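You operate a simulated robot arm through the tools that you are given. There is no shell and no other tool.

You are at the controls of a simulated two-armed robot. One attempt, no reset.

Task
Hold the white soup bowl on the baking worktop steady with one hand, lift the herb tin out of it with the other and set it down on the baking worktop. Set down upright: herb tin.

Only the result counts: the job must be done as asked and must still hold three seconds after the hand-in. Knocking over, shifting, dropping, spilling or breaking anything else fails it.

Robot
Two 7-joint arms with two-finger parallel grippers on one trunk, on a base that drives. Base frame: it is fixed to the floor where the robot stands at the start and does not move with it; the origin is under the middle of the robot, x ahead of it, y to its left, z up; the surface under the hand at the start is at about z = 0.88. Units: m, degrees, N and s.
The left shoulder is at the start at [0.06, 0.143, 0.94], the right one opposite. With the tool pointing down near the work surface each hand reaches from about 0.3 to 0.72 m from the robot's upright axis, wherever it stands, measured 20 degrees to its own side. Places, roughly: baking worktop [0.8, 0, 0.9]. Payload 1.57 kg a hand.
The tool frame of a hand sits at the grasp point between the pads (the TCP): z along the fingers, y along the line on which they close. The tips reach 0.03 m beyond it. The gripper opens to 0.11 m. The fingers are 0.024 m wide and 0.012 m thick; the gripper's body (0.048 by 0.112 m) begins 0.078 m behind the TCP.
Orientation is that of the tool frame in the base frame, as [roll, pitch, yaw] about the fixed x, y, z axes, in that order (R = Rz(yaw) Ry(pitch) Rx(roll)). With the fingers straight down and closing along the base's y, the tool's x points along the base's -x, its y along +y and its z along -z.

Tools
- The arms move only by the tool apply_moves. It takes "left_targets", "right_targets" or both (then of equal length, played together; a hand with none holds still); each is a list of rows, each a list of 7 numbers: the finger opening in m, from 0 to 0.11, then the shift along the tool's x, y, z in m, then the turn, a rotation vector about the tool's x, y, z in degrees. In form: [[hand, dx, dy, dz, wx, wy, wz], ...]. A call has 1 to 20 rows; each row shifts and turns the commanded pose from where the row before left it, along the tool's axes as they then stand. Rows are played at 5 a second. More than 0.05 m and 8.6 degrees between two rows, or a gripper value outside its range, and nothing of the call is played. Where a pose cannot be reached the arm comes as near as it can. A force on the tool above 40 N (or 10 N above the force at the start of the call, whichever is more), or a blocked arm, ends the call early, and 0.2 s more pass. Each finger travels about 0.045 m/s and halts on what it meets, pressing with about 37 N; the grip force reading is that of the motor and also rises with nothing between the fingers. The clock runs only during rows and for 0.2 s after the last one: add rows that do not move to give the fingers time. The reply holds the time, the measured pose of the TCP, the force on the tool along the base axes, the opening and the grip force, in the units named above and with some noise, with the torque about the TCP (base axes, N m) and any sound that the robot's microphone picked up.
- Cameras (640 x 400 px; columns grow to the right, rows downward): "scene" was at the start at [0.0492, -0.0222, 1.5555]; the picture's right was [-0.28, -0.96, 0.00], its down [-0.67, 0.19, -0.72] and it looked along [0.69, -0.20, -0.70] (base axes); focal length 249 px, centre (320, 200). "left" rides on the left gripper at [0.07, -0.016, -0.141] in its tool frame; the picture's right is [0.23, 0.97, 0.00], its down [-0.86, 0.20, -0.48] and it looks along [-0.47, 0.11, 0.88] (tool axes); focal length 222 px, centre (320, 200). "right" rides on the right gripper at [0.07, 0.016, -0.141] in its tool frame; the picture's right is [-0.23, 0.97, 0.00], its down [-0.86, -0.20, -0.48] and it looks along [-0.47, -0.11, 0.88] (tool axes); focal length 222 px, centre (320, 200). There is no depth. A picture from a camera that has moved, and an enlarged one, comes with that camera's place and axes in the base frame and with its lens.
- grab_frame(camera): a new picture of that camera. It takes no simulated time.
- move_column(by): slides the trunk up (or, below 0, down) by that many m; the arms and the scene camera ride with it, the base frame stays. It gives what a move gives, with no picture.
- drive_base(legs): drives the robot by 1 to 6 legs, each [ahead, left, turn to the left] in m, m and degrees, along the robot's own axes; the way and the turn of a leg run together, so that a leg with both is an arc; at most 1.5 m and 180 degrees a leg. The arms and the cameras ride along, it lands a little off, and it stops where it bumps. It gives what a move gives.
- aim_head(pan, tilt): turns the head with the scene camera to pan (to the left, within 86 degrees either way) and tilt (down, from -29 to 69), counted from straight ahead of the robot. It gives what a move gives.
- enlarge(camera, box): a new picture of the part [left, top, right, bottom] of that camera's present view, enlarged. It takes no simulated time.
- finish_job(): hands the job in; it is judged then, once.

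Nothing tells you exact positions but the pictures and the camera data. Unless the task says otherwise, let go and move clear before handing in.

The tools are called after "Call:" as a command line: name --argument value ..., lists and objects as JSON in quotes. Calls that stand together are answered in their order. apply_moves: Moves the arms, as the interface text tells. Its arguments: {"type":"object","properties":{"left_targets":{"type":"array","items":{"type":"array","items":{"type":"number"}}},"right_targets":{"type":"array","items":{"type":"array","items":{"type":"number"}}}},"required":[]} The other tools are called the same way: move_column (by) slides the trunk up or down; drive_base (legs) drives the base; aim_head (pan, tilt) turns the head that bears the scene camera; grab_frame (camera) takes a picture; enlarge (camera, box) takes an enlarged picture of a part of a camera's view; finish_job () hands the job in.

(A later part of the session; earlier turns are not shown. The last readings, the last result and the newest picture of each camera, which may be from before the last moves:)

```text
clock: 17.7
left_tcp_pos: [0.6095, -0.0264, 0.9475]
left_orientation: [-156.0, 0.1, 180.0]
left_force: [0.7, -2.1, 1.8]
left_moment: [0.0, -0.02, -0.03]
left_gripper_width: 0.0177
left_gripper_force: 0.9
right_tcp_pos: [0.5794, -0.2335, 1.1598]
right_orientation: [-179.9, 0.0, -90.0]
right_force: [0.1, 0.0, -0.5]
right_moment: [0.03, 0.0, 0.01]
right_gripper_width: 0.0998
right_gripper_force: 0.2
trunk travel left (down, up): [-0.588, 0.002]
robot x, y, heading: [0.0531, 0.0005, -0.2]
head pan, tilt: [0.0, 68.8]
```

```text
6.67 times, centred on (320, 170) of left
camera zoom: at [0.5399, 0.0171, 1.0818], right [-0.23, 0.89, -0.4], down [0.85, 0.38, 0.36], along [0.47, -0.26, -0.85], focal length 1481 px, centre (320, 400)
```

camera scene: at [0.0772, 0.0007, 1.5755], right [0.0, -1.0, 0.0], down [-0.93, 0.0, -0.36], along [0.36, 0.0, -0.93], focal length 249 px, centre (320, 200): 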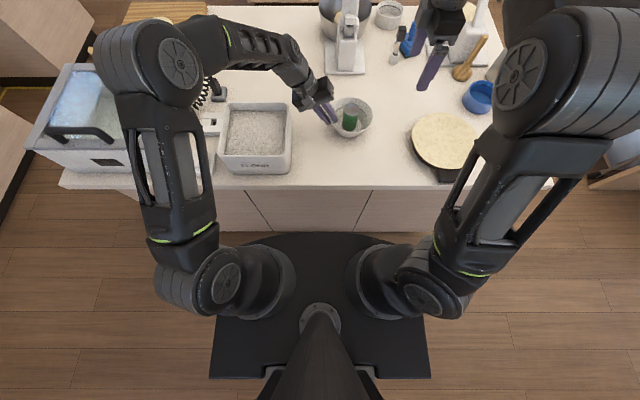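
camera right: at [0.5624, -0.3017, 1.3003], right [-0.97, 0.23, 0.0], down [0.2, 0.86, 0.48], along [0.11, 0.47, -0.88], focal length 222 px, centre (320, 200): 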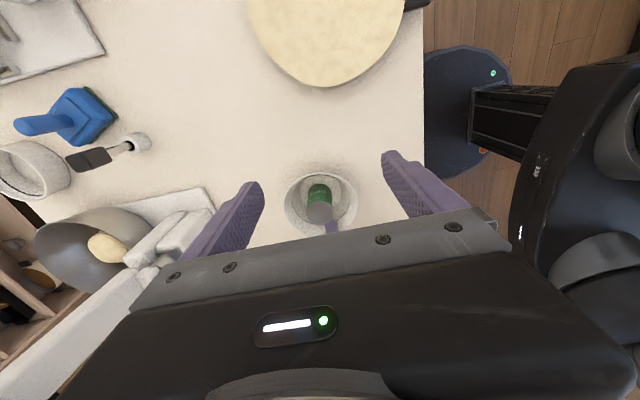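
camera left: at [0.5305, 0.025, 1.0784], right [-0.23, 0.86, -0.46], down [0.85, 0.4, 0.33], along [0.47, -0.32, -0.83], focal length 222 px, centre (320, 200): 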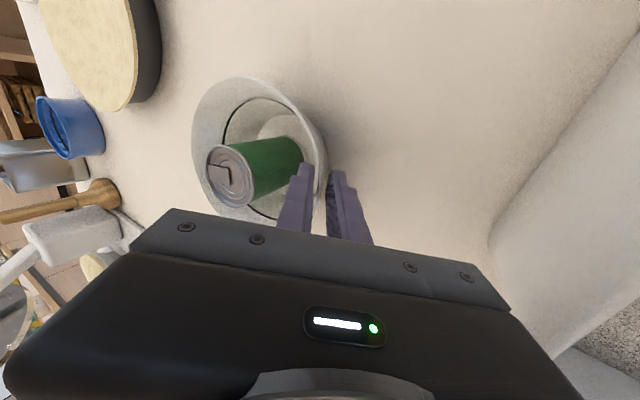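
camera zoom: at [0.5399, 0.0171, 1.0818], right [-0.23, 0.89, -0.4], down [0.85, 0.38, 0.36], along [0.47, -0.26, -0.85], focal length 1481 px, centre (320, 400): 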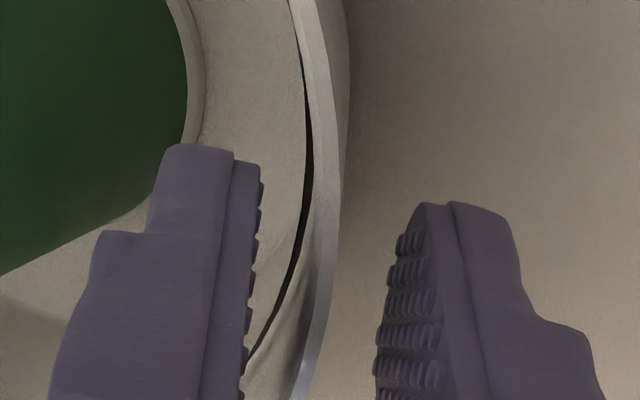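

The inner finger met something at 17.7 mm opening and pushed the bowl about 0.7 mm, so the wall is physically thicker inside than it looks. I'll shift the hand inward as I close, so the outer finger comes to the wall instead.

Call:
apply_moves --left_targets '[[0.018, 0, -0.001, 0, 0, 0, 0], [0.0175, 0, -0.0008, 0, 0, 0, 0], [0.016, 0, -0.0008, 0, 0, 0, 0], [0.015, 0, -0.0005, 0, 0, 0, 0], [0.014, 0, -0.0005, 0, 0, 0, 0], [0.014, 0, 0, 0, 0, 0, 0]]'

Call:
enlarge --camera "right" --box '[264, 150, 392, 230]'

Call:
enlarge --camera "left" --box '[272, 140, 368, 200]'

```text
clock: 19.1
left_tcp_pos: [0.6102, -0.0285, 0.9475]
left_orientation: [-156.1, 0.1, -179.9]
left_force: [-0.1, 1.0, -0.6]
left_moment: [0.02, -0.03, 0.0]
left_gripper_width: 0.014
left_gripper_force: 0.1
right_tcp_pos: [0.5792, -0.2318, 1.159]
right_orientation: [-179.9, 0.0, -90.0]
right_force: [-0.2, 0.2, 0.3]
right_moment: [0.0, 0.0, 0.02]
right_gripper_width: 0.1
right_gripper_force: 0.0
trunk travel left (down, up): [-0.588, 0.002]
robot x, y, heading: [0.0511, -0.0001, -0.1]
head pan, tilt: [0.0, 68.8]
```

```text
5.00 times, centred on (328, 190) of right
camera zoom: at [0.5624, -0.3016, 1.3003], right [-0.97, 0.23, 0.0], down [0.2, 0.86, 0.48], along [0.11, 0.47, -0.88], focal length 1111 px, centre (280, 250)
```

zoom: 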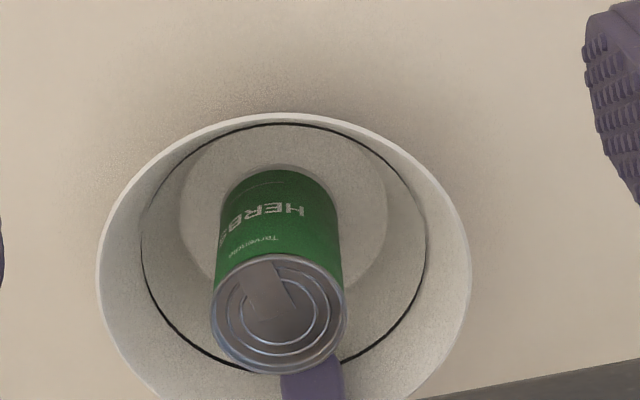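

```text
6.67 times, centred on (320, 170) of left
camera zoom: at [0.54, 0.0144, 1.0824], right [-0.23, 0.89, -0.4], down [0.85, 0.38, 0.36], along [0.47, -0.26, -0.85], focal length 1481 px, centre (320, 400)
```

zoom: 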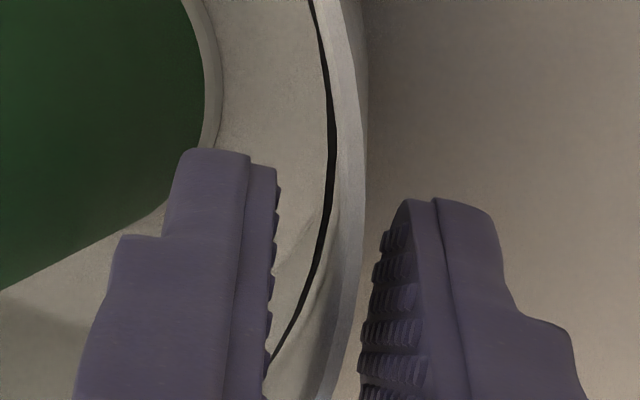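

There's no contact at 14 mm, the bowl is unmoved, and the outer finger is nearly at the wall. I'll keep closing in small steps.

Call:
apply_moves --left_targets '[[0.013, 0, 0, 0, 0, 0, 0], [0.012, 0, 0, 0, 0, 0, 0], [0.012, 0, 0, 0, 0, 0, 0]]'

Call:
enlarge --camera "right" --box '[264, 150, 392, 230]'

Call:
enlarge --camera "left" --box '[272, 140, 368, 200]'

```text
clock: 19.9
left_tcp_pos: [0.6084, -0.0291, 0.9465]
left_orientation: [-156.1, 0.1, -179.9]
left_force: [0.0, -0.5, 0.3]
left_moment: [0.02, 0.01, -0.03]
left_gripper_width: 0.0125
left_gripper_force: 0.1
right_tcp_pos: [0.5803, -0.2322, 1.16]
right_orientation: [-179.9, 0.0, -90.0]
right_force: [0.1, 1.0, -0.1]
right_moment: [-0.01, 0.0, -0.02]
right_gripper_width: 0.1
right_gripper_force: 0.1
trunk travel left (down, up): [-0.588, 0.002]
robot x, y, heading: [0.0504, -0.0027, 0.2]
head pan, tilt: [0.0, 68.8]
```

```text
5.00 times, centred on (328, 190) of right
camera zoom: at [0.5623, -0.3017, 1.3003], right [-0.97, 0.23, 0.0], down [0.2, 0.86, 0.48], along [0.11, 0.47, -0.88], focal length 1111 px, centre (280, 250)
```

zoom: 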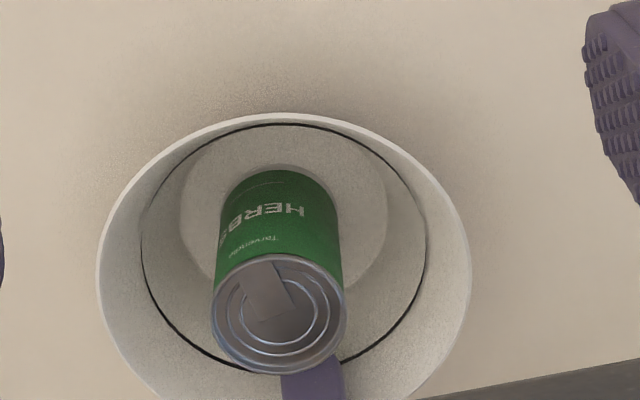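

```text
6.67 times, centred on (320, 170) of left
camera zoom: at [0.5399, 0.0143, 1.0824], right [-0.23, 0.89, -0.4], down [0.85, 0.38, 0.36], along [0.47, -0.26, -0.85], focal length 1481 px, centre (320, 400)
```

zoom: 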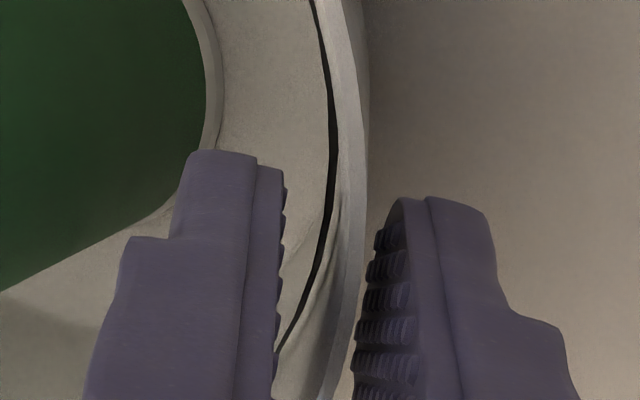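

Still no contact at 12.5 mm and the bowl is steady. I'll keep closing while nudging inward, looking for the outer contact.

Call:
apply_moves --left_targets '[[0.011, 0, -0.0004, 0, 0, 0, 0], [0.01, 0, -0.0004, 0, 0, 0, 0], [0.009, 0, -0.0004, 0, 0, 0, 0], [0.009, 0, 0, 0, 0, 0, 0]]'

Call:
enlarge --camera "right" --box '[264, 150, 392, 230]'

Call:
enlarge --camera "left" --box '[272, 140, 368, 200]'

```text
clock: 20.9
left_tcp_pos: [0.6088, -0.0305, 0.9467]
left_orientation: [-156.0, 0.1, -179.9]
left_force: [1.0, 0.4, -0.7]
left_moment: [0.01, -0.01, 0.04]
left_gripper_width: 0.0094
left_gripper_force: 0.1
right_tcp_pos: [0.5795, -0.2316, 1.1606]
right_orientation: [-179.9, 0.0, -90.0]
right_force: [-0.3, 0.0, -0.4]
right_moment: [0.03, -0.03, 0.0]
right_gripper_width: 0.1003
right_gripper_force: 0.1
trunk travel left (down, up): [-0.588, 0.002]
robot x, y, heading: [0.0525, -0.0036, 0.0]
head pan, tilt: [0.0, 68.8]
```

```text
5.00 times, centred on (328, 190) of right
camera zoom: at [0.5624, -0.3016, 1.3003], right [-0.97, 0.23, 0.0], down [0.2, 0.86, 0.48], along [0.11, 0.47, -0.88], focal length 1111 px, centre (280, 250)
```

zoom: 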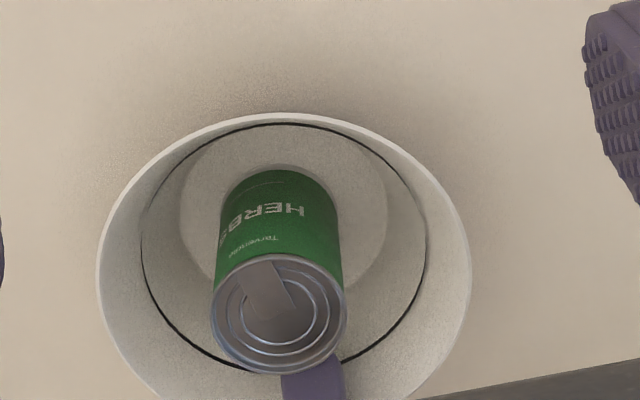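

```text
6.67 times, centred on (320, 170) of left
camera zoom: at [0.5398, 0.0127, 1.0827], right [-0.23, 0.89, -0.4], down [0.85, 0.38, 0.36], along [0.47, -0.26, -0.85], focal length 1481 px, centre (320, 400)
```

zoom: 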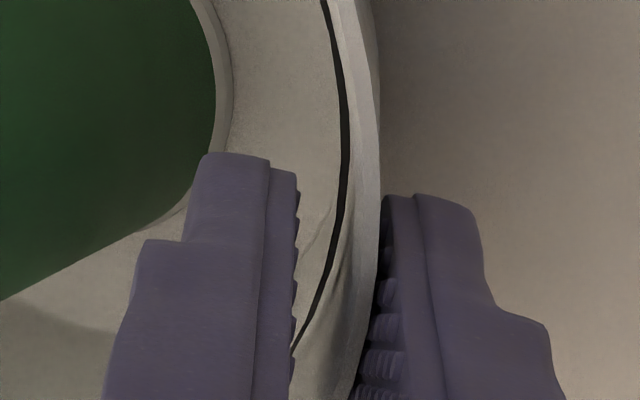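

Opening is 9.4 mm and still free. The outer pad is beside the outer wall and the bowl is unmoved, so I'll keep closing gently.

Call:
apply_moves --left_targets '[[0.008, 0, 0, 0, 0, 0, 0], [0.007, 0, 0, 0, 0, 0, 0], [0.006, 0, 0, 0, 0, 0, 0], [0.006, 0, 0, 0, 0, 0, 0]]'

Call:
enlarge --camera "right" --box '[264, 150, 392, 230]'

Call:
enlarge --camera "left" --box '[272, 140, 368, 200]'

```text
clock: 21.9
left_tcp_pos: [0.6092, -0.031, 0.9487]
left_orientation: [-156.0, 0.1, 180.0]
left_force: [-0.8, -0.8, -0.2]
left_moment: [0.0, 0.0, -0.03]
left_gripper_width: 0.0076
left_gripper_force: 1.1
right_tcp_pos: [0.5798, -0.2331, 1.1594]
right_orientation: [-179.8, 0.0, -90.1]
right_force: [-0.2, -0.1, -0.3]
right_moment: [0.0, 0.01, 0.0]
right_gripper_width: 0.1
right_gripper_force: 0.1
trunk travel left (down, up): [-0.588, 0.002]
robot x, y, heading: [0.0508, 0.0005, -0.0]
head pan, tilt: [0.0, 68.8]
```

```text
5.00 times, centred on (328, 190) of right
camera zoom: at [0.5622, -0.3019, 1.3003], right [-0.97, 0.23, 0.0], down [0.2, 0.86, 0.48], along [0.11, 0.47, -0.88], focal length 1111 px, centre (280, 250)
```

zoom: 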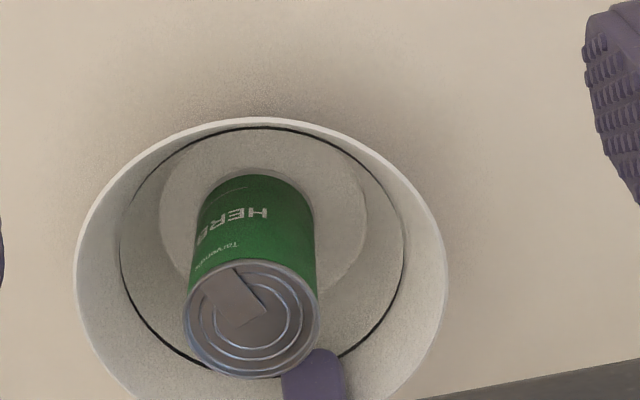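

```text
6.67 times, centred on (320, 170) of left
camera zoom: at [0.5397, 0.0124, 1.0829], right [-0.23, 0.89, -0.4], down [0.85, 0.38, 0.36], along [0.47, -0.26, -0.85], focal length 1481 px, centre (320, 400)
```

zoom: 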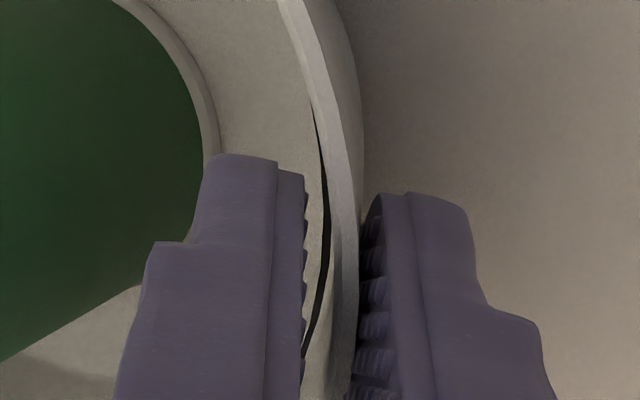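

The bowl rolled another 8° about the pinch, and the fingers are now blocked at 7.6 mm, apparently flat on a facet of the wall. I'll firm up the grip a little and check that it holds without moving the bowl further.

Call:
apply_moves --left_targets '[[0.005, 0, 0, 0, 0, 0, 0], [0.004, 0, 0, 0, 0, 0, 0], [0.003, 0, 0, 0, 0, 0, 0], [0.003, 0, 0, 0, 0, 0, 0]]'

Call:
enlarge --camera "right" --box '[264, 150, 392, 230]'

Call:
enlarge --camera "left" --box '[272, 140, 368, 200]'

Call:
enlarge --camera "scene" --box '[288, 70, 400, 140]'

```text
clock: 22.9
left_tcp_pos: [0.6088, -0.029, 0.9468]
left_orientation: [-156.0, 0.1, -180.0]
left_force: [0.1, 2.1, 1.0]
left_moment: [0.3, -0.08, 0.02]
left_gripper_width: 0.0049
left_gripper_force: 10.9
right_tcp_pos: [0.5795, -0.2321, 1.1599]
right_orientation: [-180.0, -0.1, -90.0]
right_force: [-0.7, -0.1, 0.0]
right_moment: [-0.02, 0.01, 0.0]
right_gripper_width: 0.0999
right_gripper_force: 0.1
trunk travel left (down, up): [-0.588, 0.002]
robot x, y, heading: [0.0507, 0.0014, 0.1]
head pan, tilt: [0.0, 68.8]
```

```text
5.00 times, centred on (328, 190) of right
camera zoom: at [0.5622, -0.3016, 1.3003], right [-0.97, 0.23, 0.0], down [0.2, 0.86, 0.48], along [0.11, 0.47, -0.88], focal length 1111 px, centre (280, 250)
```

zoom: 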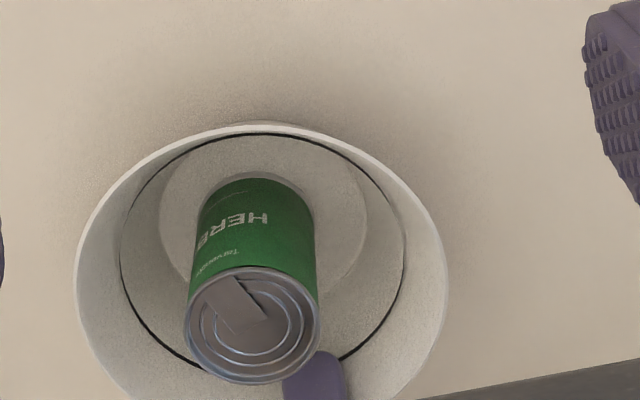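

```text
6.67 times, centred on (320, 170) of left
camera zoom: at [0.5398, 0.0131, 1.0827], right [-0.23, 0.89, -0.4], down [0.85, 0.38, 0.36], along [0.47, -0.26, -0.85], focal length 1481 px, centre (320, 400)
```

zoom: 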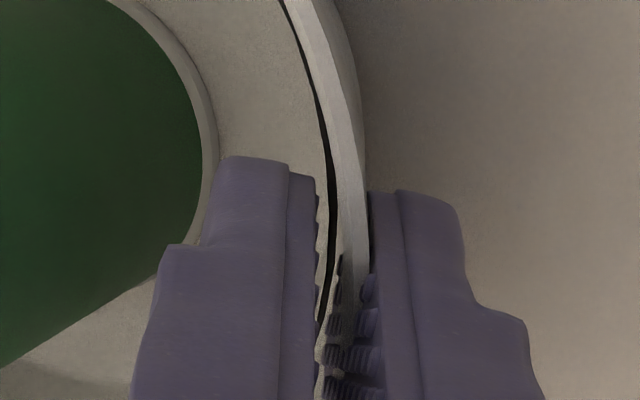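

```text
5.71 times, centred on (344, 105) of scene
camera zoom: at [0.077, 0.0007, 1.5755], right [0.0, -1.0, 0.0], down [-0.93, 0.0, -0.36], along [0.36, 0.0, -0.93], focal length 1424 px, centre (183, 743)
```

zoom: 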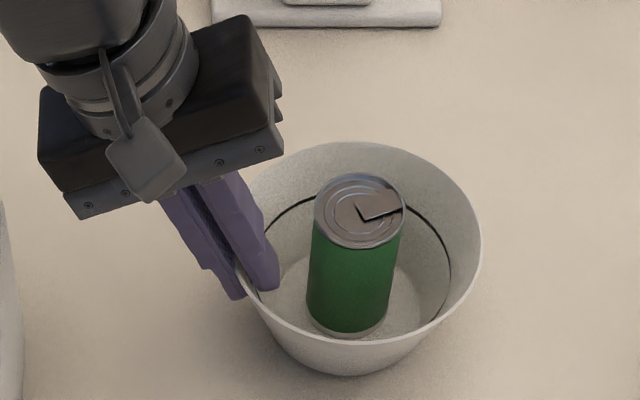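

The grip is firm now (about 11 N), but the moment of +0.3 N·m about x and the right view suggest the clamp tipped the bowl's far side up 2–3°. I'll untilt the hand in small steps until the bowl sits flat.

Call:
apply_moves --left_targets '[[0.003, 0, 0, 0, -0.75, 0, 0], [0.003, 0, 0, 0, -0.75, 0, 0], [0.003, 0, 0, 0, 0, 0, 0]]'

Call:
enlarge --camera "right" --box '[264, 150, 392, 230]'

```text
clock: 23.7
left_tcp_pos: [0.6101, -0.0301, 0.9479]
left_orientation: [-157.4, 0.2, 180.0]
left_force: [-0.3, -0.7, -0.2]
left_moment: [0.03, -0.03, 0.0]
left_gripper_width: 0.0049
left_gripper_force: 1.3
right_tcp_pos: [0.5798, -0.2324, 1.1609]
right_orientation: [-179.9, 0.0, -90.0]
right_force: [0.0, 0.4, -0.1]
right_moment: [-0.01, -0.02, 0.02]
right_gripper_width: 0.0999
right_gripper_force: 0.0
trunk travel left (down, up): [-0.588, 0.002]
robot x, y, heading: [0.0499, -0.0045, 0.2]
head pan, tilt: [0.0, 68.8]
```

```text
5.00 times, centred on (328, 190) of right
camera zoom: at [0.5625, -0.3014, 1.3003], right [-0.97, 0.23, 0.0], down [0.2, 0.86, 0.48], along [0.11, 0.47, -0.88], focal length 1111 px, centre (280, 250)
```

zoom: 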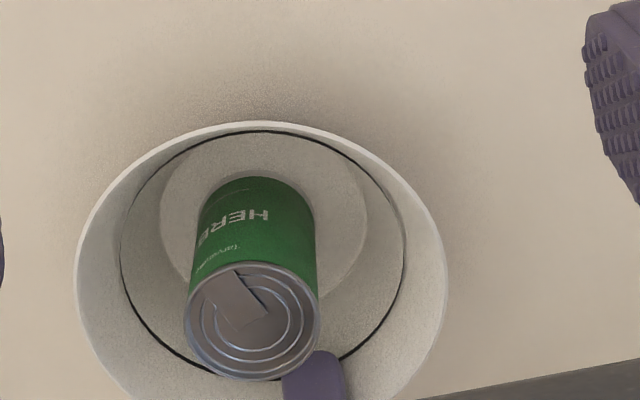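

The bowl is flat again and the moment is near zero. I'll tighten the grip in small steps while watching the moment.

Call:
apply_moves --left_targets '[[0.002, 0, 0, 0, -0.5, 0, 0], [0.001, 0, 0, 0, 0, 0, 0], [0.001, 0, 0, 0, 0, 0, 0]]'

Call:
enlarge --camera "right" --box '[264, 150, 392, 230]'

```text
clock: 24.5
left_tcp_pos: [0.6088, -0.0308, 0.9466]
left_orientation: [-157.9, 0.1, -179.9]
left_force: [-0.3, 1.8, 0.8]
left_moment: [0.26, 0.07, 0.05]
left_gripper_width: 0.0034
left_gripper_force: 24.1
right_tcp_pos: [0.5796, -0.2331, 1.1598]
right_orientation: [-180.0, 0.0, -90.0]
right_force: [-0.4, 0.4, 0.7]
right_moment: [0.04, 0.01, 0.04]
right_gripper_width: 0.0999
right_gripper_force: 0.1
trunk travel left (down, up): [-0.588, 0.002]
robot x, y, heading: [0.0528, 0.0012, 0.0]
head pan, tilt: [0.0, 68.8]
```

```text
5.00 times, centred on (328, 190) of right
camera zoom: at [0.5623, -0.3014, 1.3004], right [-0.97, 0.23, 0.0], down [0.2, 0.86, 0.48], along [0.11, 0.47, -0.88], focal length 1111 px, centre (280, 250)
```

zoom: 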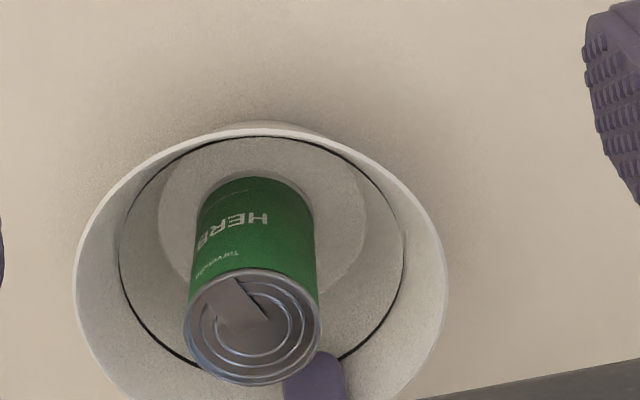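

The grip is 24 N, but the bowl has tipped up slightly again, so the wall is steeper than my tilt. I'll untilt about 2.5° more in small steps and check the moment.

Call:
apply_moves --left_targets '[[0.001, 0, 0, 0, -0.8, 0, 0], [0.001, 0, 0, 0, -0.8, 0, 0], [0.001, 0, 0, 0, -0.8, 0, 0], [0.001, 0, 0, 0, 0, 0, 0]]'

Call:
enlarge --camera "right" --box '[264, 150, 392, 230]'

Call:
enlarge --camera "scene" --box '[288, 70, 400, 140]'

```text
clock: 25.5
left_tcp_pos: [0.6098, -0.0318, 0.9482]
left_orientation: [-160.4, 0.1, -179.9]
left_force: [-1.5, -2.8, 3.2]
left_moment: [-0.08, 0.11, -0.06]
left_gripper_width: 0.0031
left_gripper_force: 24.1
right_tcp_pos: [0.5789, -0.2323, 1.1598]
right_orientation: [-179.8, 0.0, -90.0]
right_force: [-0.1, 0.1, -0.4]
right_moment: [-0.04, 0.01, -0.01]
right_gripper_width: 0.0999
right_gripper_force: 0.2
trunk travel left (down, up): [-0.588, 0.002]
robot x, y, heading: [0.0489, 0.0017, -0.1]
head pan, tilt: [0.0, 68.8]
```

```text
5.00 times, centred on (328, 190) of right
camera zoom: at [0.562, -0.3019, 1.3004], right [-0.97, 0.23, 0.0], down [0.2, 0.86, 0.48], along [0.11, 0.47, -0.88], focal length 1111 px, centre (280, 250)
```

zoom: 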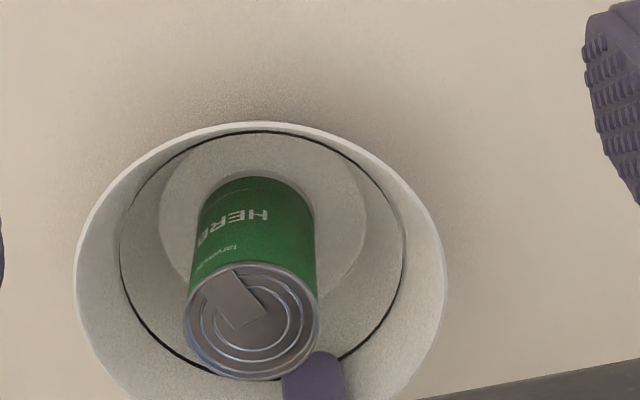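

```text
5.71 times, centred on (344, 105) of scene
camera zoom: at [0.0767, 0.0004, 1.5755], right [0.0, -1.0, 0.0], down [-0.93, 0.0, -0.36], along [0.36, 0.0, -0.93], focal length 1424 px, centre (183, 743)
```

zoom: 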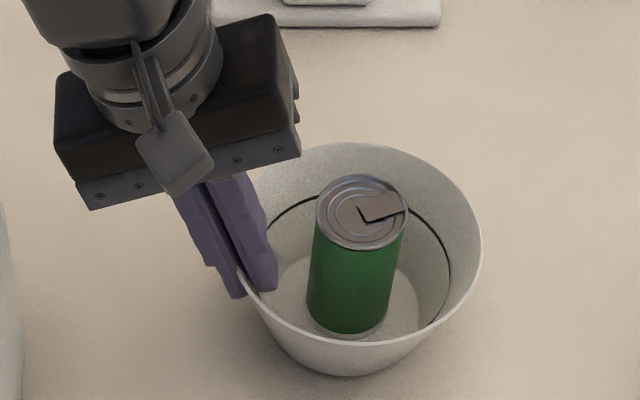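

The bowl now sits flat and firmly pinched (24 N, moment about zero), with the can top near [0.622, -0.096, 0.962]. Next I'll lean the right hand 12° away from the left hand for clearance, set its fingers to 74 mm, and bring it above the can.

Call:
apply_moves --right_targets '[[0.09, 0, 0, 0, 0, -6, 0], [0.08, 0, 0, 0, 0, -6, 0], [0.074, -0.0141, -0.0053, 0.0158, 0, 0, 0], [0.074, -0.0141, -0.0053, 0.0158, 0, 0, 0], [0.074, -0.0141, -0.0053, 0.0158, 0, 0, 0], [0.074, -0.0141, -0.0053, 0.0158, 0, 0, 0], [0.074, -0.0141, -0.0053, 0.0158, 0, 0, 0], [0.074, -0.0141, -0.0053, 0.0158, 0, 0, 0], [0.074, -0.0141, -0.0053, 0.0158, 0, 0, 0], [0.074, -0.0141, -0.0053, 0.0158, 0, 0, 0], [0.074, 0, 0, 0, 0, 0, 0], [0.074, 0, 0, 0, 0, 0, 0]]'

Call:
grab_frame --camera "right"

Call:
enlarge --camera "scene" --box '[272, 40, 432, 140]'

Call:
grab_frame --camera "left"

```text
clock: 28.1
left_tcp_pos: [0.61, -0.0303, 0.9483]
left_orientation: [-160.5, 0.2, -180.0]
left_force: [0.6, 0.2, 9.0]
left_moment: [-0.12, -0.03, 0.0]
left_gripper_width: 0.0031
left_gripper_force: 24.4
right_tcp_pos: [0.6229, -0.1072, 1.0474]
right_orientation: [-179.5, 6.0, -90.0]
right_force: [-0.2, 0.1, 0.3]
right_moment: [0.0, -0.04, 0.01]
right_gripper_width: 0.0739
right_gripper_force: 0.1
right hand out of reach, approached as far as the arm can: row 1, 2
trunk travel left (down, up): [-0.588, 0.002]
robot x, y, heading: [0.0511, 0.001, -0.0]
head pan, tilt: [0.0, 68.8]
```

```text
taken
camera right: at [0.6058, -0.1899, 1.1791], right [-0.97, 0.23, 0.02], down [0.19, 0.8, 0.57], along [0.12, 0.55, -0.82], focal length 222 px, centre (320, 200)
```

right: 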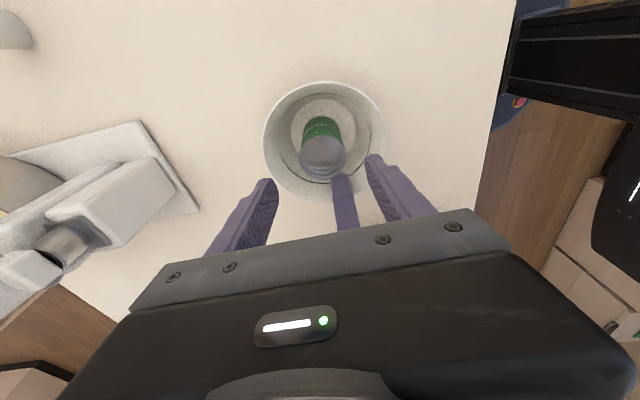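

```text
4.00 times, centred on (352, 90) of scene
camera zoom: at [0.0764, 0.0008, 1.5755], right [0.0, -1.0, 0.0], down [-0.93, 0.0, -0.36], along [0.36, 0.0, -0.93], focal length 996 px, centre (192, 640)
```

zoom: 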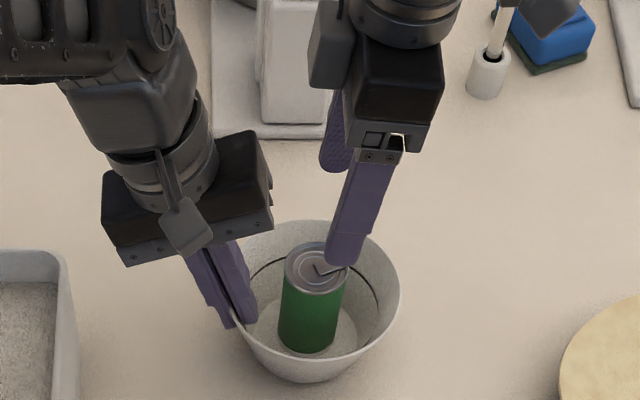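

```text
taken
camera left: at [0.5399, 0.0019, 1.0859], right [-0.23, 0.92, -0.33], down [0.85, 0.35, 0.39], along [0.47, -0.19, -0.86], focal length 222 px, centre (320, 200)
```

left: 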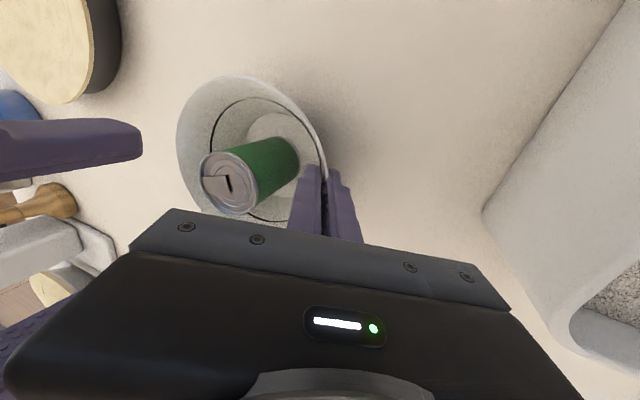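

The right wrist stopped at a 6° lean, which still gives enough clearance, and it's now above and slightly right of the can. I'll enlarge to fix the can's position before descending.

Call:
enlarge --camera "right" --box '[240, 70, 400, 170]'

Call:
enlarge --camera "scene" --box '[304, 85, 400, 145]'

```text
4.00 times, centred on (320, 120) of right
camera zoom: at [0.6058, -0.1899, 1.1791], right [-0.97, 0.23, 0.02], down [0.19, 0.8, 0.57], along [0.12, 0.55, -0.82], focal length 888 px, centre (320, 520)
```

zoom: 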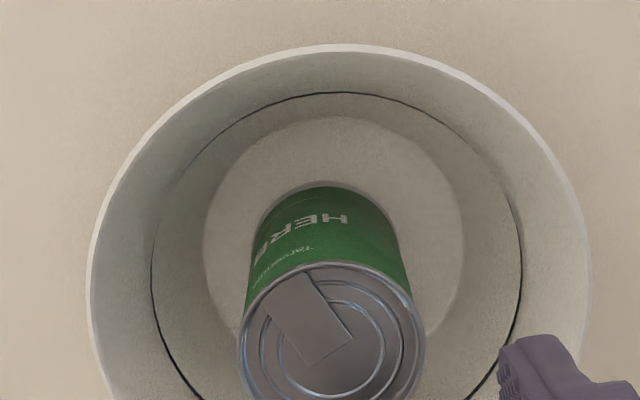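

```text
6.67 times, centred on (352, 115) of scene
camera zoom: at [0.0764, 0.0008, 1.5755], right [0.0, -1.0, 0.0], down [-0.93, 0.0, -0.36], along [0.36, 0.0, -0.93], focal length 1661 px, centre (107, 767)
```

zoom: 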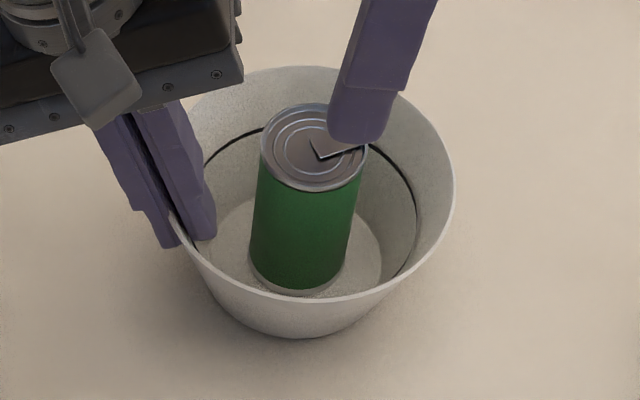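

All views agree on the can at about [0.621, -0.096]. I'll centre the right hand over it and come down to just above its top, then check alignment.

Call:
apply_moves --right_targets '[[0.074, -0.0055, 0.0008, 0.0006, 0, 0, 0], [0.074, -0.0054, 0.0009, 0.0006, 0, 0, 0], [0.074, 0.0016, 0, 0.0157, 0, 0, 0], [0.074, 0.0016, 0, 0.0157, 0, 0, 0], [0.074, 0.0016, 0, 0.0157, 0, 0, 0], [0.074, 0, 0, 0, 0, 0, 0]]'

Call:
enlarge --camera "right" --box '[224, 90, 416, 210]'

Call:
enlarge --camera "scene" --box '[304, 85, 400, 145]'

```text
clock: 29.5
left_tcp_pos: [0.61, -0.0303, 0.9488]
left_orientation: [-160.4, 0.1, -179.9]
left_force: [2.6, -0.1, 10.6]
left_moment: [-0.11, -0.1, 0.05]
left_gripper_width: 0.0034
left_gripper_force: 24.4
right_tcp_pos: [0.6229, -0.0957, 1.0008]
right_orientation: [-179.7, 6.1, -89.9]
right_force: [-0.2, 0.2, -0.6]
right_moment: [-0.02, -0.01, -0.03]
right_gripper_width: 0.0742
right_gripper_force: 0.0
trunk travel left (down, up): [-0.588, 0.002]
robot x, y, heading: [0.0516, -0.0021, -0.1]
head pan, tilt: [0.0, 68.8]
```

```text
3.33 times, centred on (320, 150) of right
camera zoom: at [0.6046, -0.179, 1.1322], right [-0.97, 0.23, 0.02], down [0.19, 0.8, 0.57], along [0.12, 0.55, -0.82], focal length 740 px, centre (320, 367)
```

zoom: 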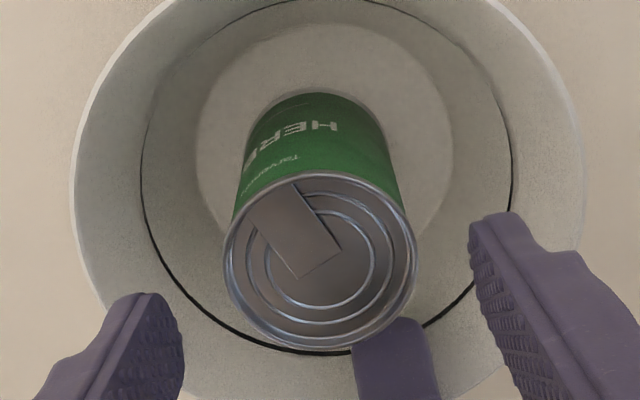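

```text
6.67 times, centred on (352, 115) of scene
camera zoom: at [0.0765, 0.0008, 1.5755], right [0.0, -1.0, 0.0], down [-0.93, 0.0, -0.36], along [0.36, 0.0, -0.93], focal length 1661 px, centre (107, 767)
```

zoom: 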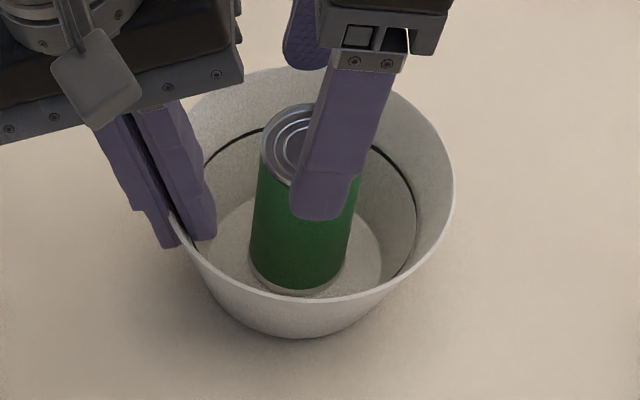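

The can is centred between the right fingers to within 1 mm. I'll narrow to 68 mm for clearance from the bowl wall and descend 50 mm.

Call:
apply_moves --right_targets '[[0.068, 0.001, -0.0005, 0, 0, 0, 0], [0.068, 0.0013, 0, 0.0125, 0, 0, 0], [0.068, 0.0013, 0, 0.0125, 0, 0, 0], [0.068, 0.0013, 0, 0.0125, 0, 0, 0], [0.068, 0.0013, 0, 0.0125, 0, 0, 0], [0.068, 0, 0, 0, 0, 0, 0]]' --left_targets '[[0.001, 0, 0, -0.0004, 0, 0, 0], [0.001, 0, 0, 0, 0, 0, 0], [0.001, 0, 0, 0, 0, 0, 0], [0.001, 0, 0, 0, 0, 0, 0], [0.001, 0, 0, 0, 0, 0, 0], [0.001, 0, 0, 0, 0, 0, 0]]'

Call:
enlarge --camera "right" --box '[208, 110, 432, 250]'

Call:
enlarge --camera "scene" --box '[304, 85, 400, 145]'

```text
clock: 30.9
left_tcp_pos: [0.6094, -0.0298, 0.9473]
left_orientation: [-160.3, 0.1, -179.8]
left_force: [1.2, -1.2, 8.2]
left_moment: [-0.15, -0.12, 0.02]
left_gripper_width: 0.0034
left_gripper_force: 24.2
right_tcp_pos: [0.6216, -0.0976, 0.9492]
right_orientation: [-179.5, 6.0, -90.0]
right_force: [-0.8, 0.4, 0.0]
right_moment: [-0.03, 0.01, 0.01]
right_gripper_width: 0.0678
right_gripper_force: 0.1
trunk travel left (down, up): [-0.588, 0.002]
robot x, y, heading: [0.0507, 0.0034, 0.0]
head pan, tilt: [0.0, 68.8]
```

```text
2.86 times, centred on (320, 180) of right
camera zoom: at [0.604, -0.1803, 1.0813], right [-0.97, 0.23, 0.02], down [0.2, 0.8, 0.57], along [0.12, 0.55, -0.82], focal length 635 px, centre (320, 257)
```

zoom: 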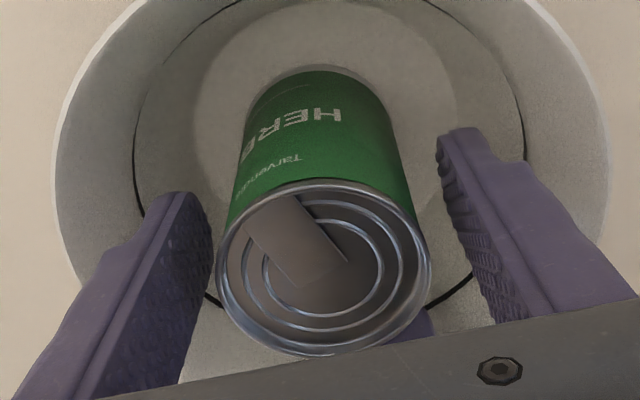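

```text
6.67 times, centred on (352, 115) of scene
camera zoom: at [0.0766, 0.0006, 1.5755], right [0.0, -1.0, 0.0], down [-0.93, 0.0, -0.36], along [0.36, 0.0, -0.93], focal length 1661 px, centre (107, 767)
```

zoom: 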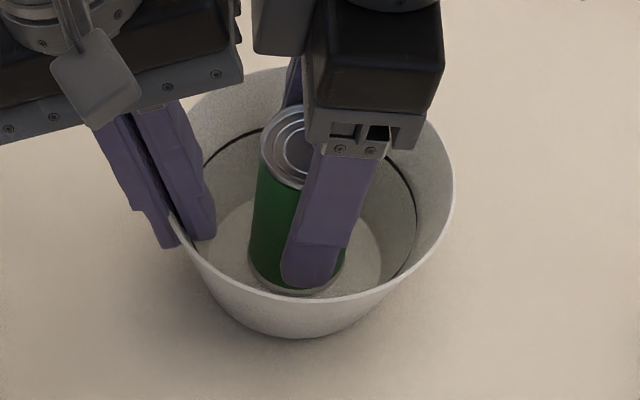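

The fingers straddle the can evenly. I'll close the right hand on it slowly.

Call:
apply_moves --right_targets '[[0.062, 0, 0, 0, 0, 0, 0], [0.057, 0, 0, 0, 0, 0, 0], [0.053, 0, 0, 0, 0, 0, 0], [0.05, 0, 0, 0, 0, 0, 0], [0.048, 0, 0, 0, 0, 0, 0], [0.046, 0, 0, 0, 0, 0, 0], [0.045, 0, 0, 0, 0, 0, 0], [0.045, 0, 0, 0, 0, 0, 0]]'

Call:
enlarge --camera "right" --box '[208, 110, 432, 250]'

Call:
enlarge --camera "scene" --box '[304, 85, 400, 145]'

```text
clock: 32.7
left_tcp_pos: [0.6092, -0.0305, 0.9475]
left_orientation: [-160.5, 0.1, -179.9]
left_force: [0.1, -0.5, 5.2]
left_moment: [-0.09, -0.02, 0.02]
left_gripper_width: 0.0032
left_gripper_force: 25.0
right_tcp_pos: [0.6217, -0.0961, 0.9491]
right_orientation: [-179.5, 5.9, -90.0]
right_force: [-1.6, 0.1, 1.0]
right_moment: [0.03, 0.1, 0.0]
right_gripper_width: 0.0472
right_gripper_force: 36.6
trunk travel left (down, up): [-0.588, 0.002]
robot x, y, heading: [0.0512, -0.0008, 0.1]
head pan, tilt: [0.0, 68.8]
```

```text
2.86 times, centred on (320, 180) of right
camera zoom: at [0.6039, -0.1803, 1.0815], right [-0.97, 0.23, 0.02], down [0.19, 0.8, 0.57], along [0.12, 0.55, -0.82], focal length 635 px, centre (320, 257)
```

zoom: 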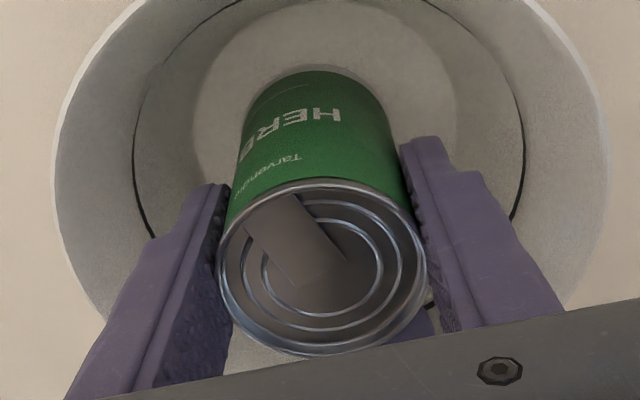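

```text
6.67 times, centred on (352, 115) of scene
camera zoom: at [0.0765, 0.0005, 1.5755], right [0.0, -1.0, 0.0], down [-0.93, 0.0, -0.36], along [0.36, 0.0, -0.93], focal length 1661 px, centre (107, 767)
```

zoom: 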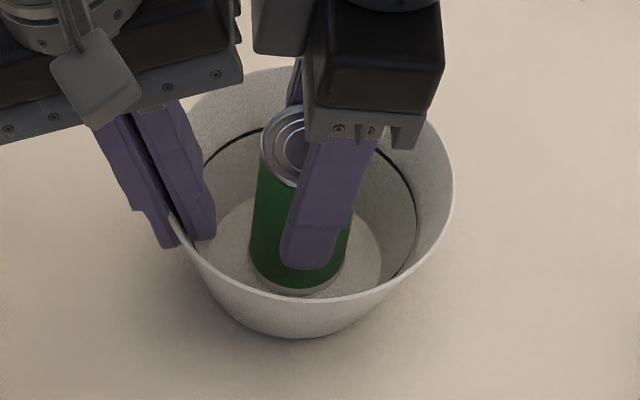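

The can is held (47 mm, 37 N) and the bowl is still pinched and unmoved. I'll lift straight up 9 cm.

Call:
apply_moves --right_targets '[[0.045, -0.0008, 0, -0.0075, 0, 0, 0], [0.045, -0.0011, 0, -0.0104, 0, 0, 0], [0.045, -0.0015, 0, -0.0144, 0, 0, 0], [0.045, -0.0015, 0, -0.0144, 0, 0, 0], [0.045, -0.0015, 0, -0.0144, 0, 0, 0], [0.045, -0.0015, 0, -0.0144, 0, 0, 0], [0.045, -0.0015, 0, -0.0144, 0, 0, 0], [0.045, 0, 0, 0, 0, 0, 0]]'

Call:
grab_frame --camera "right"

Call:
enlarge --camera "scene" --box '[272, 40, 432, 140]'

```text
clock: 34.5
left_tcp_pos: [0.6081, -0.0302, 0.9474]
left_orientation: [-160.5, 0.2, -180.0]
left_force: [-2.0, -1.1, 5.4]
left_moment: [-0.1, 0.04, -0.03]
left_gripper_width: 0.0032
left_gripper_force: 24.4
right_tcp_pos: [0.6205, -0.0976, 1.0393]
right_orientation: [-179.5, 6.0, -90.0]
right_force: [1.7, -1.4, -1.4]
right_moment: [0.02, 0.02, -0.04]
right_gripper_width: 0.0473
right_gripper_force: 36.9
trunk travel left (down, up): [-0.588, 0.002]
robot x, y, heading: [0.0488, -0.0006, 0.2]
head pan, tilt: [0.0, 68.8]
```

```text
taken
camera right: at [0.6032, -0.1813, 1.1709], right [-0.97, 0.23, 0.02], down [0.19, 0.8, 0.57], along [0.12, 0.55, -0.82], focal length 222 px, centre (320, 200)
```

right: 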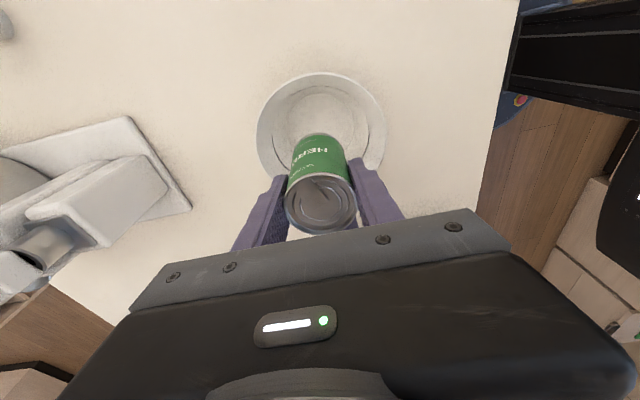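

```text
4.00 times, centred on (352, 90) of scene
camera zoom: at [0.0766, 0.0006, 1.5755], right [0.0, -1.0, 0.0], down [-0.93, 0.0, -0.36], along [0.36, 0.0, -0.93], focal length 996 px, centre (192, 640)
```

zoom: 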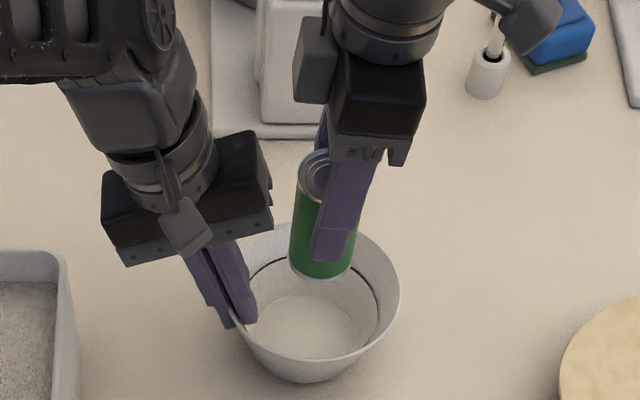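

The can is out of the bowl and clear of the rim by about 3.5 cm. I'll carry it sideways to the free worktop near [0.62, -0.226], between the bowl and the pan.

Call:
apply_moves --right_targets '[[0.045, 0.008, 0, -0.0008, 0, 0, 0], [0.045, 0.016, 0, -0.0017, 0, 0, 0], [0.045, 0.0175, 0, -0.0018, 0, 0, 0], [0.045, 0.0175, 0, -0.0018, 0, 0, 0], [0.045, 0.0175, 0, -0.0018, 0, 0, 0], [0.045, 0.0175, 0, -0.0018, 0, 0, 0], [0.045, 0.0175, 0, -0.0018, 0, 0, 0], [0.045, 0.012, 0, -0.0013, 0, 0, 0], [0.045, 0.005, 0, -0.0005, 0, 0, 0], [0.045, 0, 0, 0, 0, 0, 0]]'

Call:
grab_frame --camera "right"

Call:
enlarge --camera "scene" --box '[272, 60, 496, 200]'

```text
clock: 36.7
left_tcp_pos: [0.6095, -0.0305, 0.9473]
left_orientation: [-160.5, 0.1, -179.9]
left_force: [-1.6, -0.3, 4.0]
left_moment: [-0.08, 0.06, -0.02]
left_gripper_width: 0.0033
left_gripper_force: 24.7
right_tcp_pos: [0.622, -0.2262, 1.039]
right_orientation: [-179.5, 6.0, -90.1]
right_force: [0.3, 0.2, -1.6]
right_moment: [-0.02, 0.02, 0.02]
right_gripper_width: 0.0472
right_gripper_force: 37.5
trunk travel left (down, up): [-0.588, 0.002]
robot x, y, heading: [0.0501, -0.0011, -0.4]
head pan, tilt: [0.0, 68.8]
```

```text
taken
camera right: at [0.6037, -0.3104, 1.1715], right [-0.97, 0.23, 0.02], down [0.19, 0.8, 0.57], along [0.12, 0.55, -0.82], focal length 222 px, centre (320, 200)
```

right: 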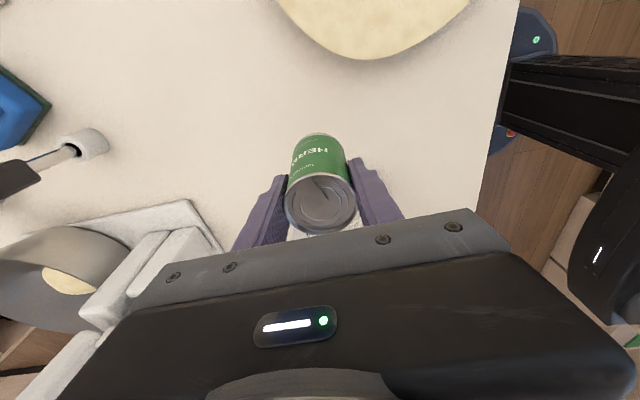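

```text
2.86 times, centred on (384, 130) of scene
camera zoom: at [0.0767, 0.0006, 1.5755], right [0.0, -1.0, 0.0], down [-0.93, 0.0, -0.36], along [0.36, 0.0, -0.93], focal length 712 px, centre (137, 400)
```

zoom: 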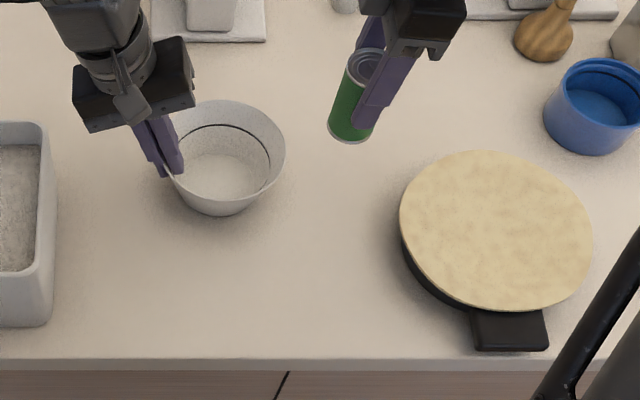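

The can is above clear worktop. I'll lower it to just above the surface.

Call:
apply_moves --right_targets '[[0.045, 0.0012, 0, 0.0115, 0, 0, 0], [0.045, 0.0015, 0, 0.0145, 0, 0, 0], [0.045, 0.0015, 0, 0.0145, 0, 0, 0], [0.045, 0.0015, 0, 0.0145, 0, 0, 0], [0.045, 0.0014, 0, 0.0135, 0, 0, 0], [0.045, 0.0013, 0, 0.012, 0, 0, 0], [0.045, 0.0009, 0, 0.009, 0, 0, 0], [0.045, 0.0004, 0, 0.0045, 0, 0, 0], [0.045, 0, 0, 0, 0, 0, 0]]'

Call:
enlarge --camera "scene" --box '[328, 75, 440, 145]'

Call:
grab_frame --camera "right"

```text
clock: 38.7
left_tcp_pos: [0.6104, -0.03, 0.9485]
left_orientation: [-160.3, 0.2, -179.9]
left_force: [-0.6, -0.1, 3.2]
left_moment: [-0.04, 0.05, -0.03]
left_gripper_width: 0.0033
left_gripper_force: 24.4
right_tcp_pos: [0.6223, -0.2253, 0.9443]
right_orientation: [-179.5, 6.0, -90.0]
right_force: [0.7, -0.3, -0.9]
right_moment: [0.02, -0.01, -0.02]
right_gripper_width: 0.0469
right_gripper_force: 36.9
trunk travel left (down, up): [-0.588, 0.002]
robot x, y, heading: [0.0496, -0.0008, 0.1]
head pan, tilt: [0.0, 68.8]
```

```text
5.71 times, centred on (384, 110) of scene
camera zoom: at [0.0767, 0.0006, 1.5755], right [0.0, -1.0, 0.0], down [-0.93, 0.0, -0.36], along [0.36, 0.0, -0.93], focal length 1424 px, centre (-46, 714)
```

zoom: 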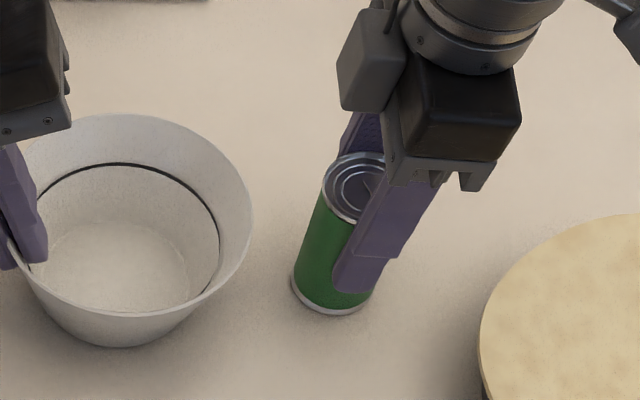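

```text
taken
camera right: at [0.6042, -0.309, 1.0768], right [-0.97, 0.23, 0.02], down [0.19, 0.8, 0.57], along [0.12, 0.55, -0.82], focal length 222 px, centre (320, 200)
```

right: 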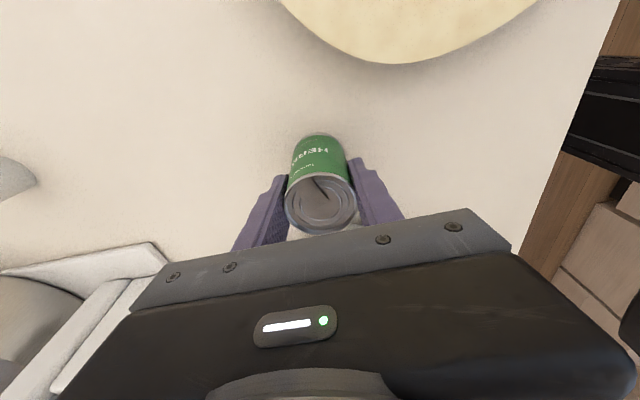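

The can is a few millimetres above the worktop and upright. I'll lower it in small steps until it touches.

Call:
apply_moves --right_targets '[[0.045, 0.00016, 0, 0.0015, 0, 0, 0], [0.045, 0.00016, 0, 0.0015, 0, 0, 0], [0.045, 0.00016, 0, 0.0015, 0, 0, 0], [0.045, 0, 0, 0, 0, 0, 0]]'

```text
clock: 39.7
left_tcp_pos: [0.6086, -0.0293, 0.948]
left_orientation: [-160.4, 0.3, 180.0]
left_force: [0.7, 0.4, -3.6]
left_moment: [0.16, 0.03, 0.03]
left_gripper_width: 0.0031
left_gripper_force: 24.5
right_tcp_pos: [0.6229, -0.2261, 0.9435]
right_orientation: [-179.3, 5.9, -89.9]
right_force: [-0.8, -4.2, 30.0]
right_moment: [-0.09, 0.7, 0.16]
right_gripper_width: 0.0471
right_gripper_force: 37.3
trunk travel left (down, up): [-0.588, 0.002]
robot x, y, heading: [0.0502, -0.002, 0.2]
head pan, tilt: [0.0, 68.8]
```

Contact came a little earlier than expected, with 30 N downward. I'll back off a few millimetres to relieve the press.

Call:
apply_moves --right_targets '[[0.045, -0.00015, 0, -0.0015, 0, 0, 0], [0.045, -0.00015, 0, -0.0015, 0, 0, 0], [0.045, 0, 0, 0, 0, 0, 0]]'

Call:
enlarge --camera "scene" --box '[328, 75, 440, 145]'

Call:
enlarge --camera "right" --box '[208, 110, 432, 250]'

```text
clock: 40.5
left_tcp_pos: [0.6092, -0.0302, 0.9486]
left_orientation: [-160.3, 0.1, -180.0]
left_force: [-0.6, -0.8, -1.1]
left_moment: [0.06, 0.04, -0.01]
left_gripper_width: 0.0035
left_gripper_force: 24.2
right_tcp_pos: [0.6221, -0.2255, 0.9428]
right_orientation: [-179.5, 6.0, -90.0]
right_force: [5.2, -0.5, 18.2]
right_moment: [0.13, 0.11, 0.01]
right_gripper_width: 0.0469
right_gripper_force: 37.2
trunk travel left (down, up): [-0.588, 0.002]
robot x, y, heading: [0.0491, -0.0011, 0.2]
head pan, tilt: [0.0, 68.8]
```

```text
5.71 times, centred on (384, 110) of scene
camera zoom: at [0.0763, 0.0013, 1.5754], right [0.0, -1.0, 0.0], down [-0.93, 0.0, -0.36], along [0.36, 0.0, -0.93], focal length 1424 px, centre (-46, 714)
```

zoom: 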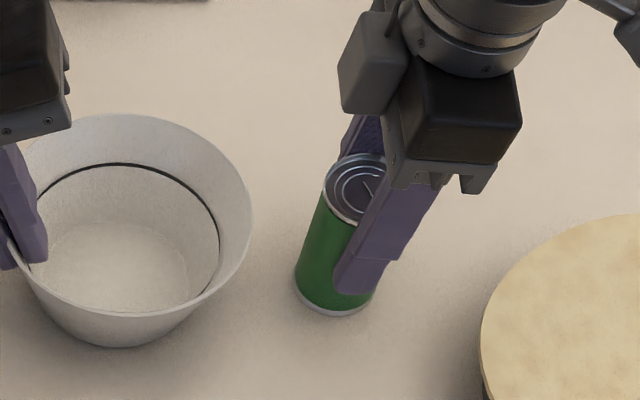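

```text
2.86 times, centred on (320, 180) of right
camera zoom: at [0.6042, -0.3094, 1.0751], right [-0.97, 0.23, 0.01], down [0.19, 0.8, 0.57], along [0.12, 0.56, -0.82], focal length 635 px, centre (320, 257)
```

zoom: 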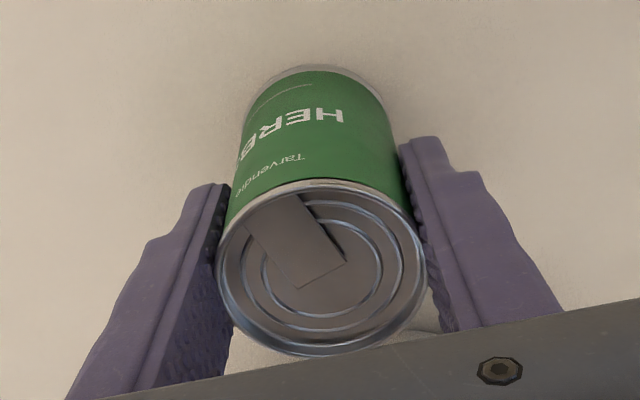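

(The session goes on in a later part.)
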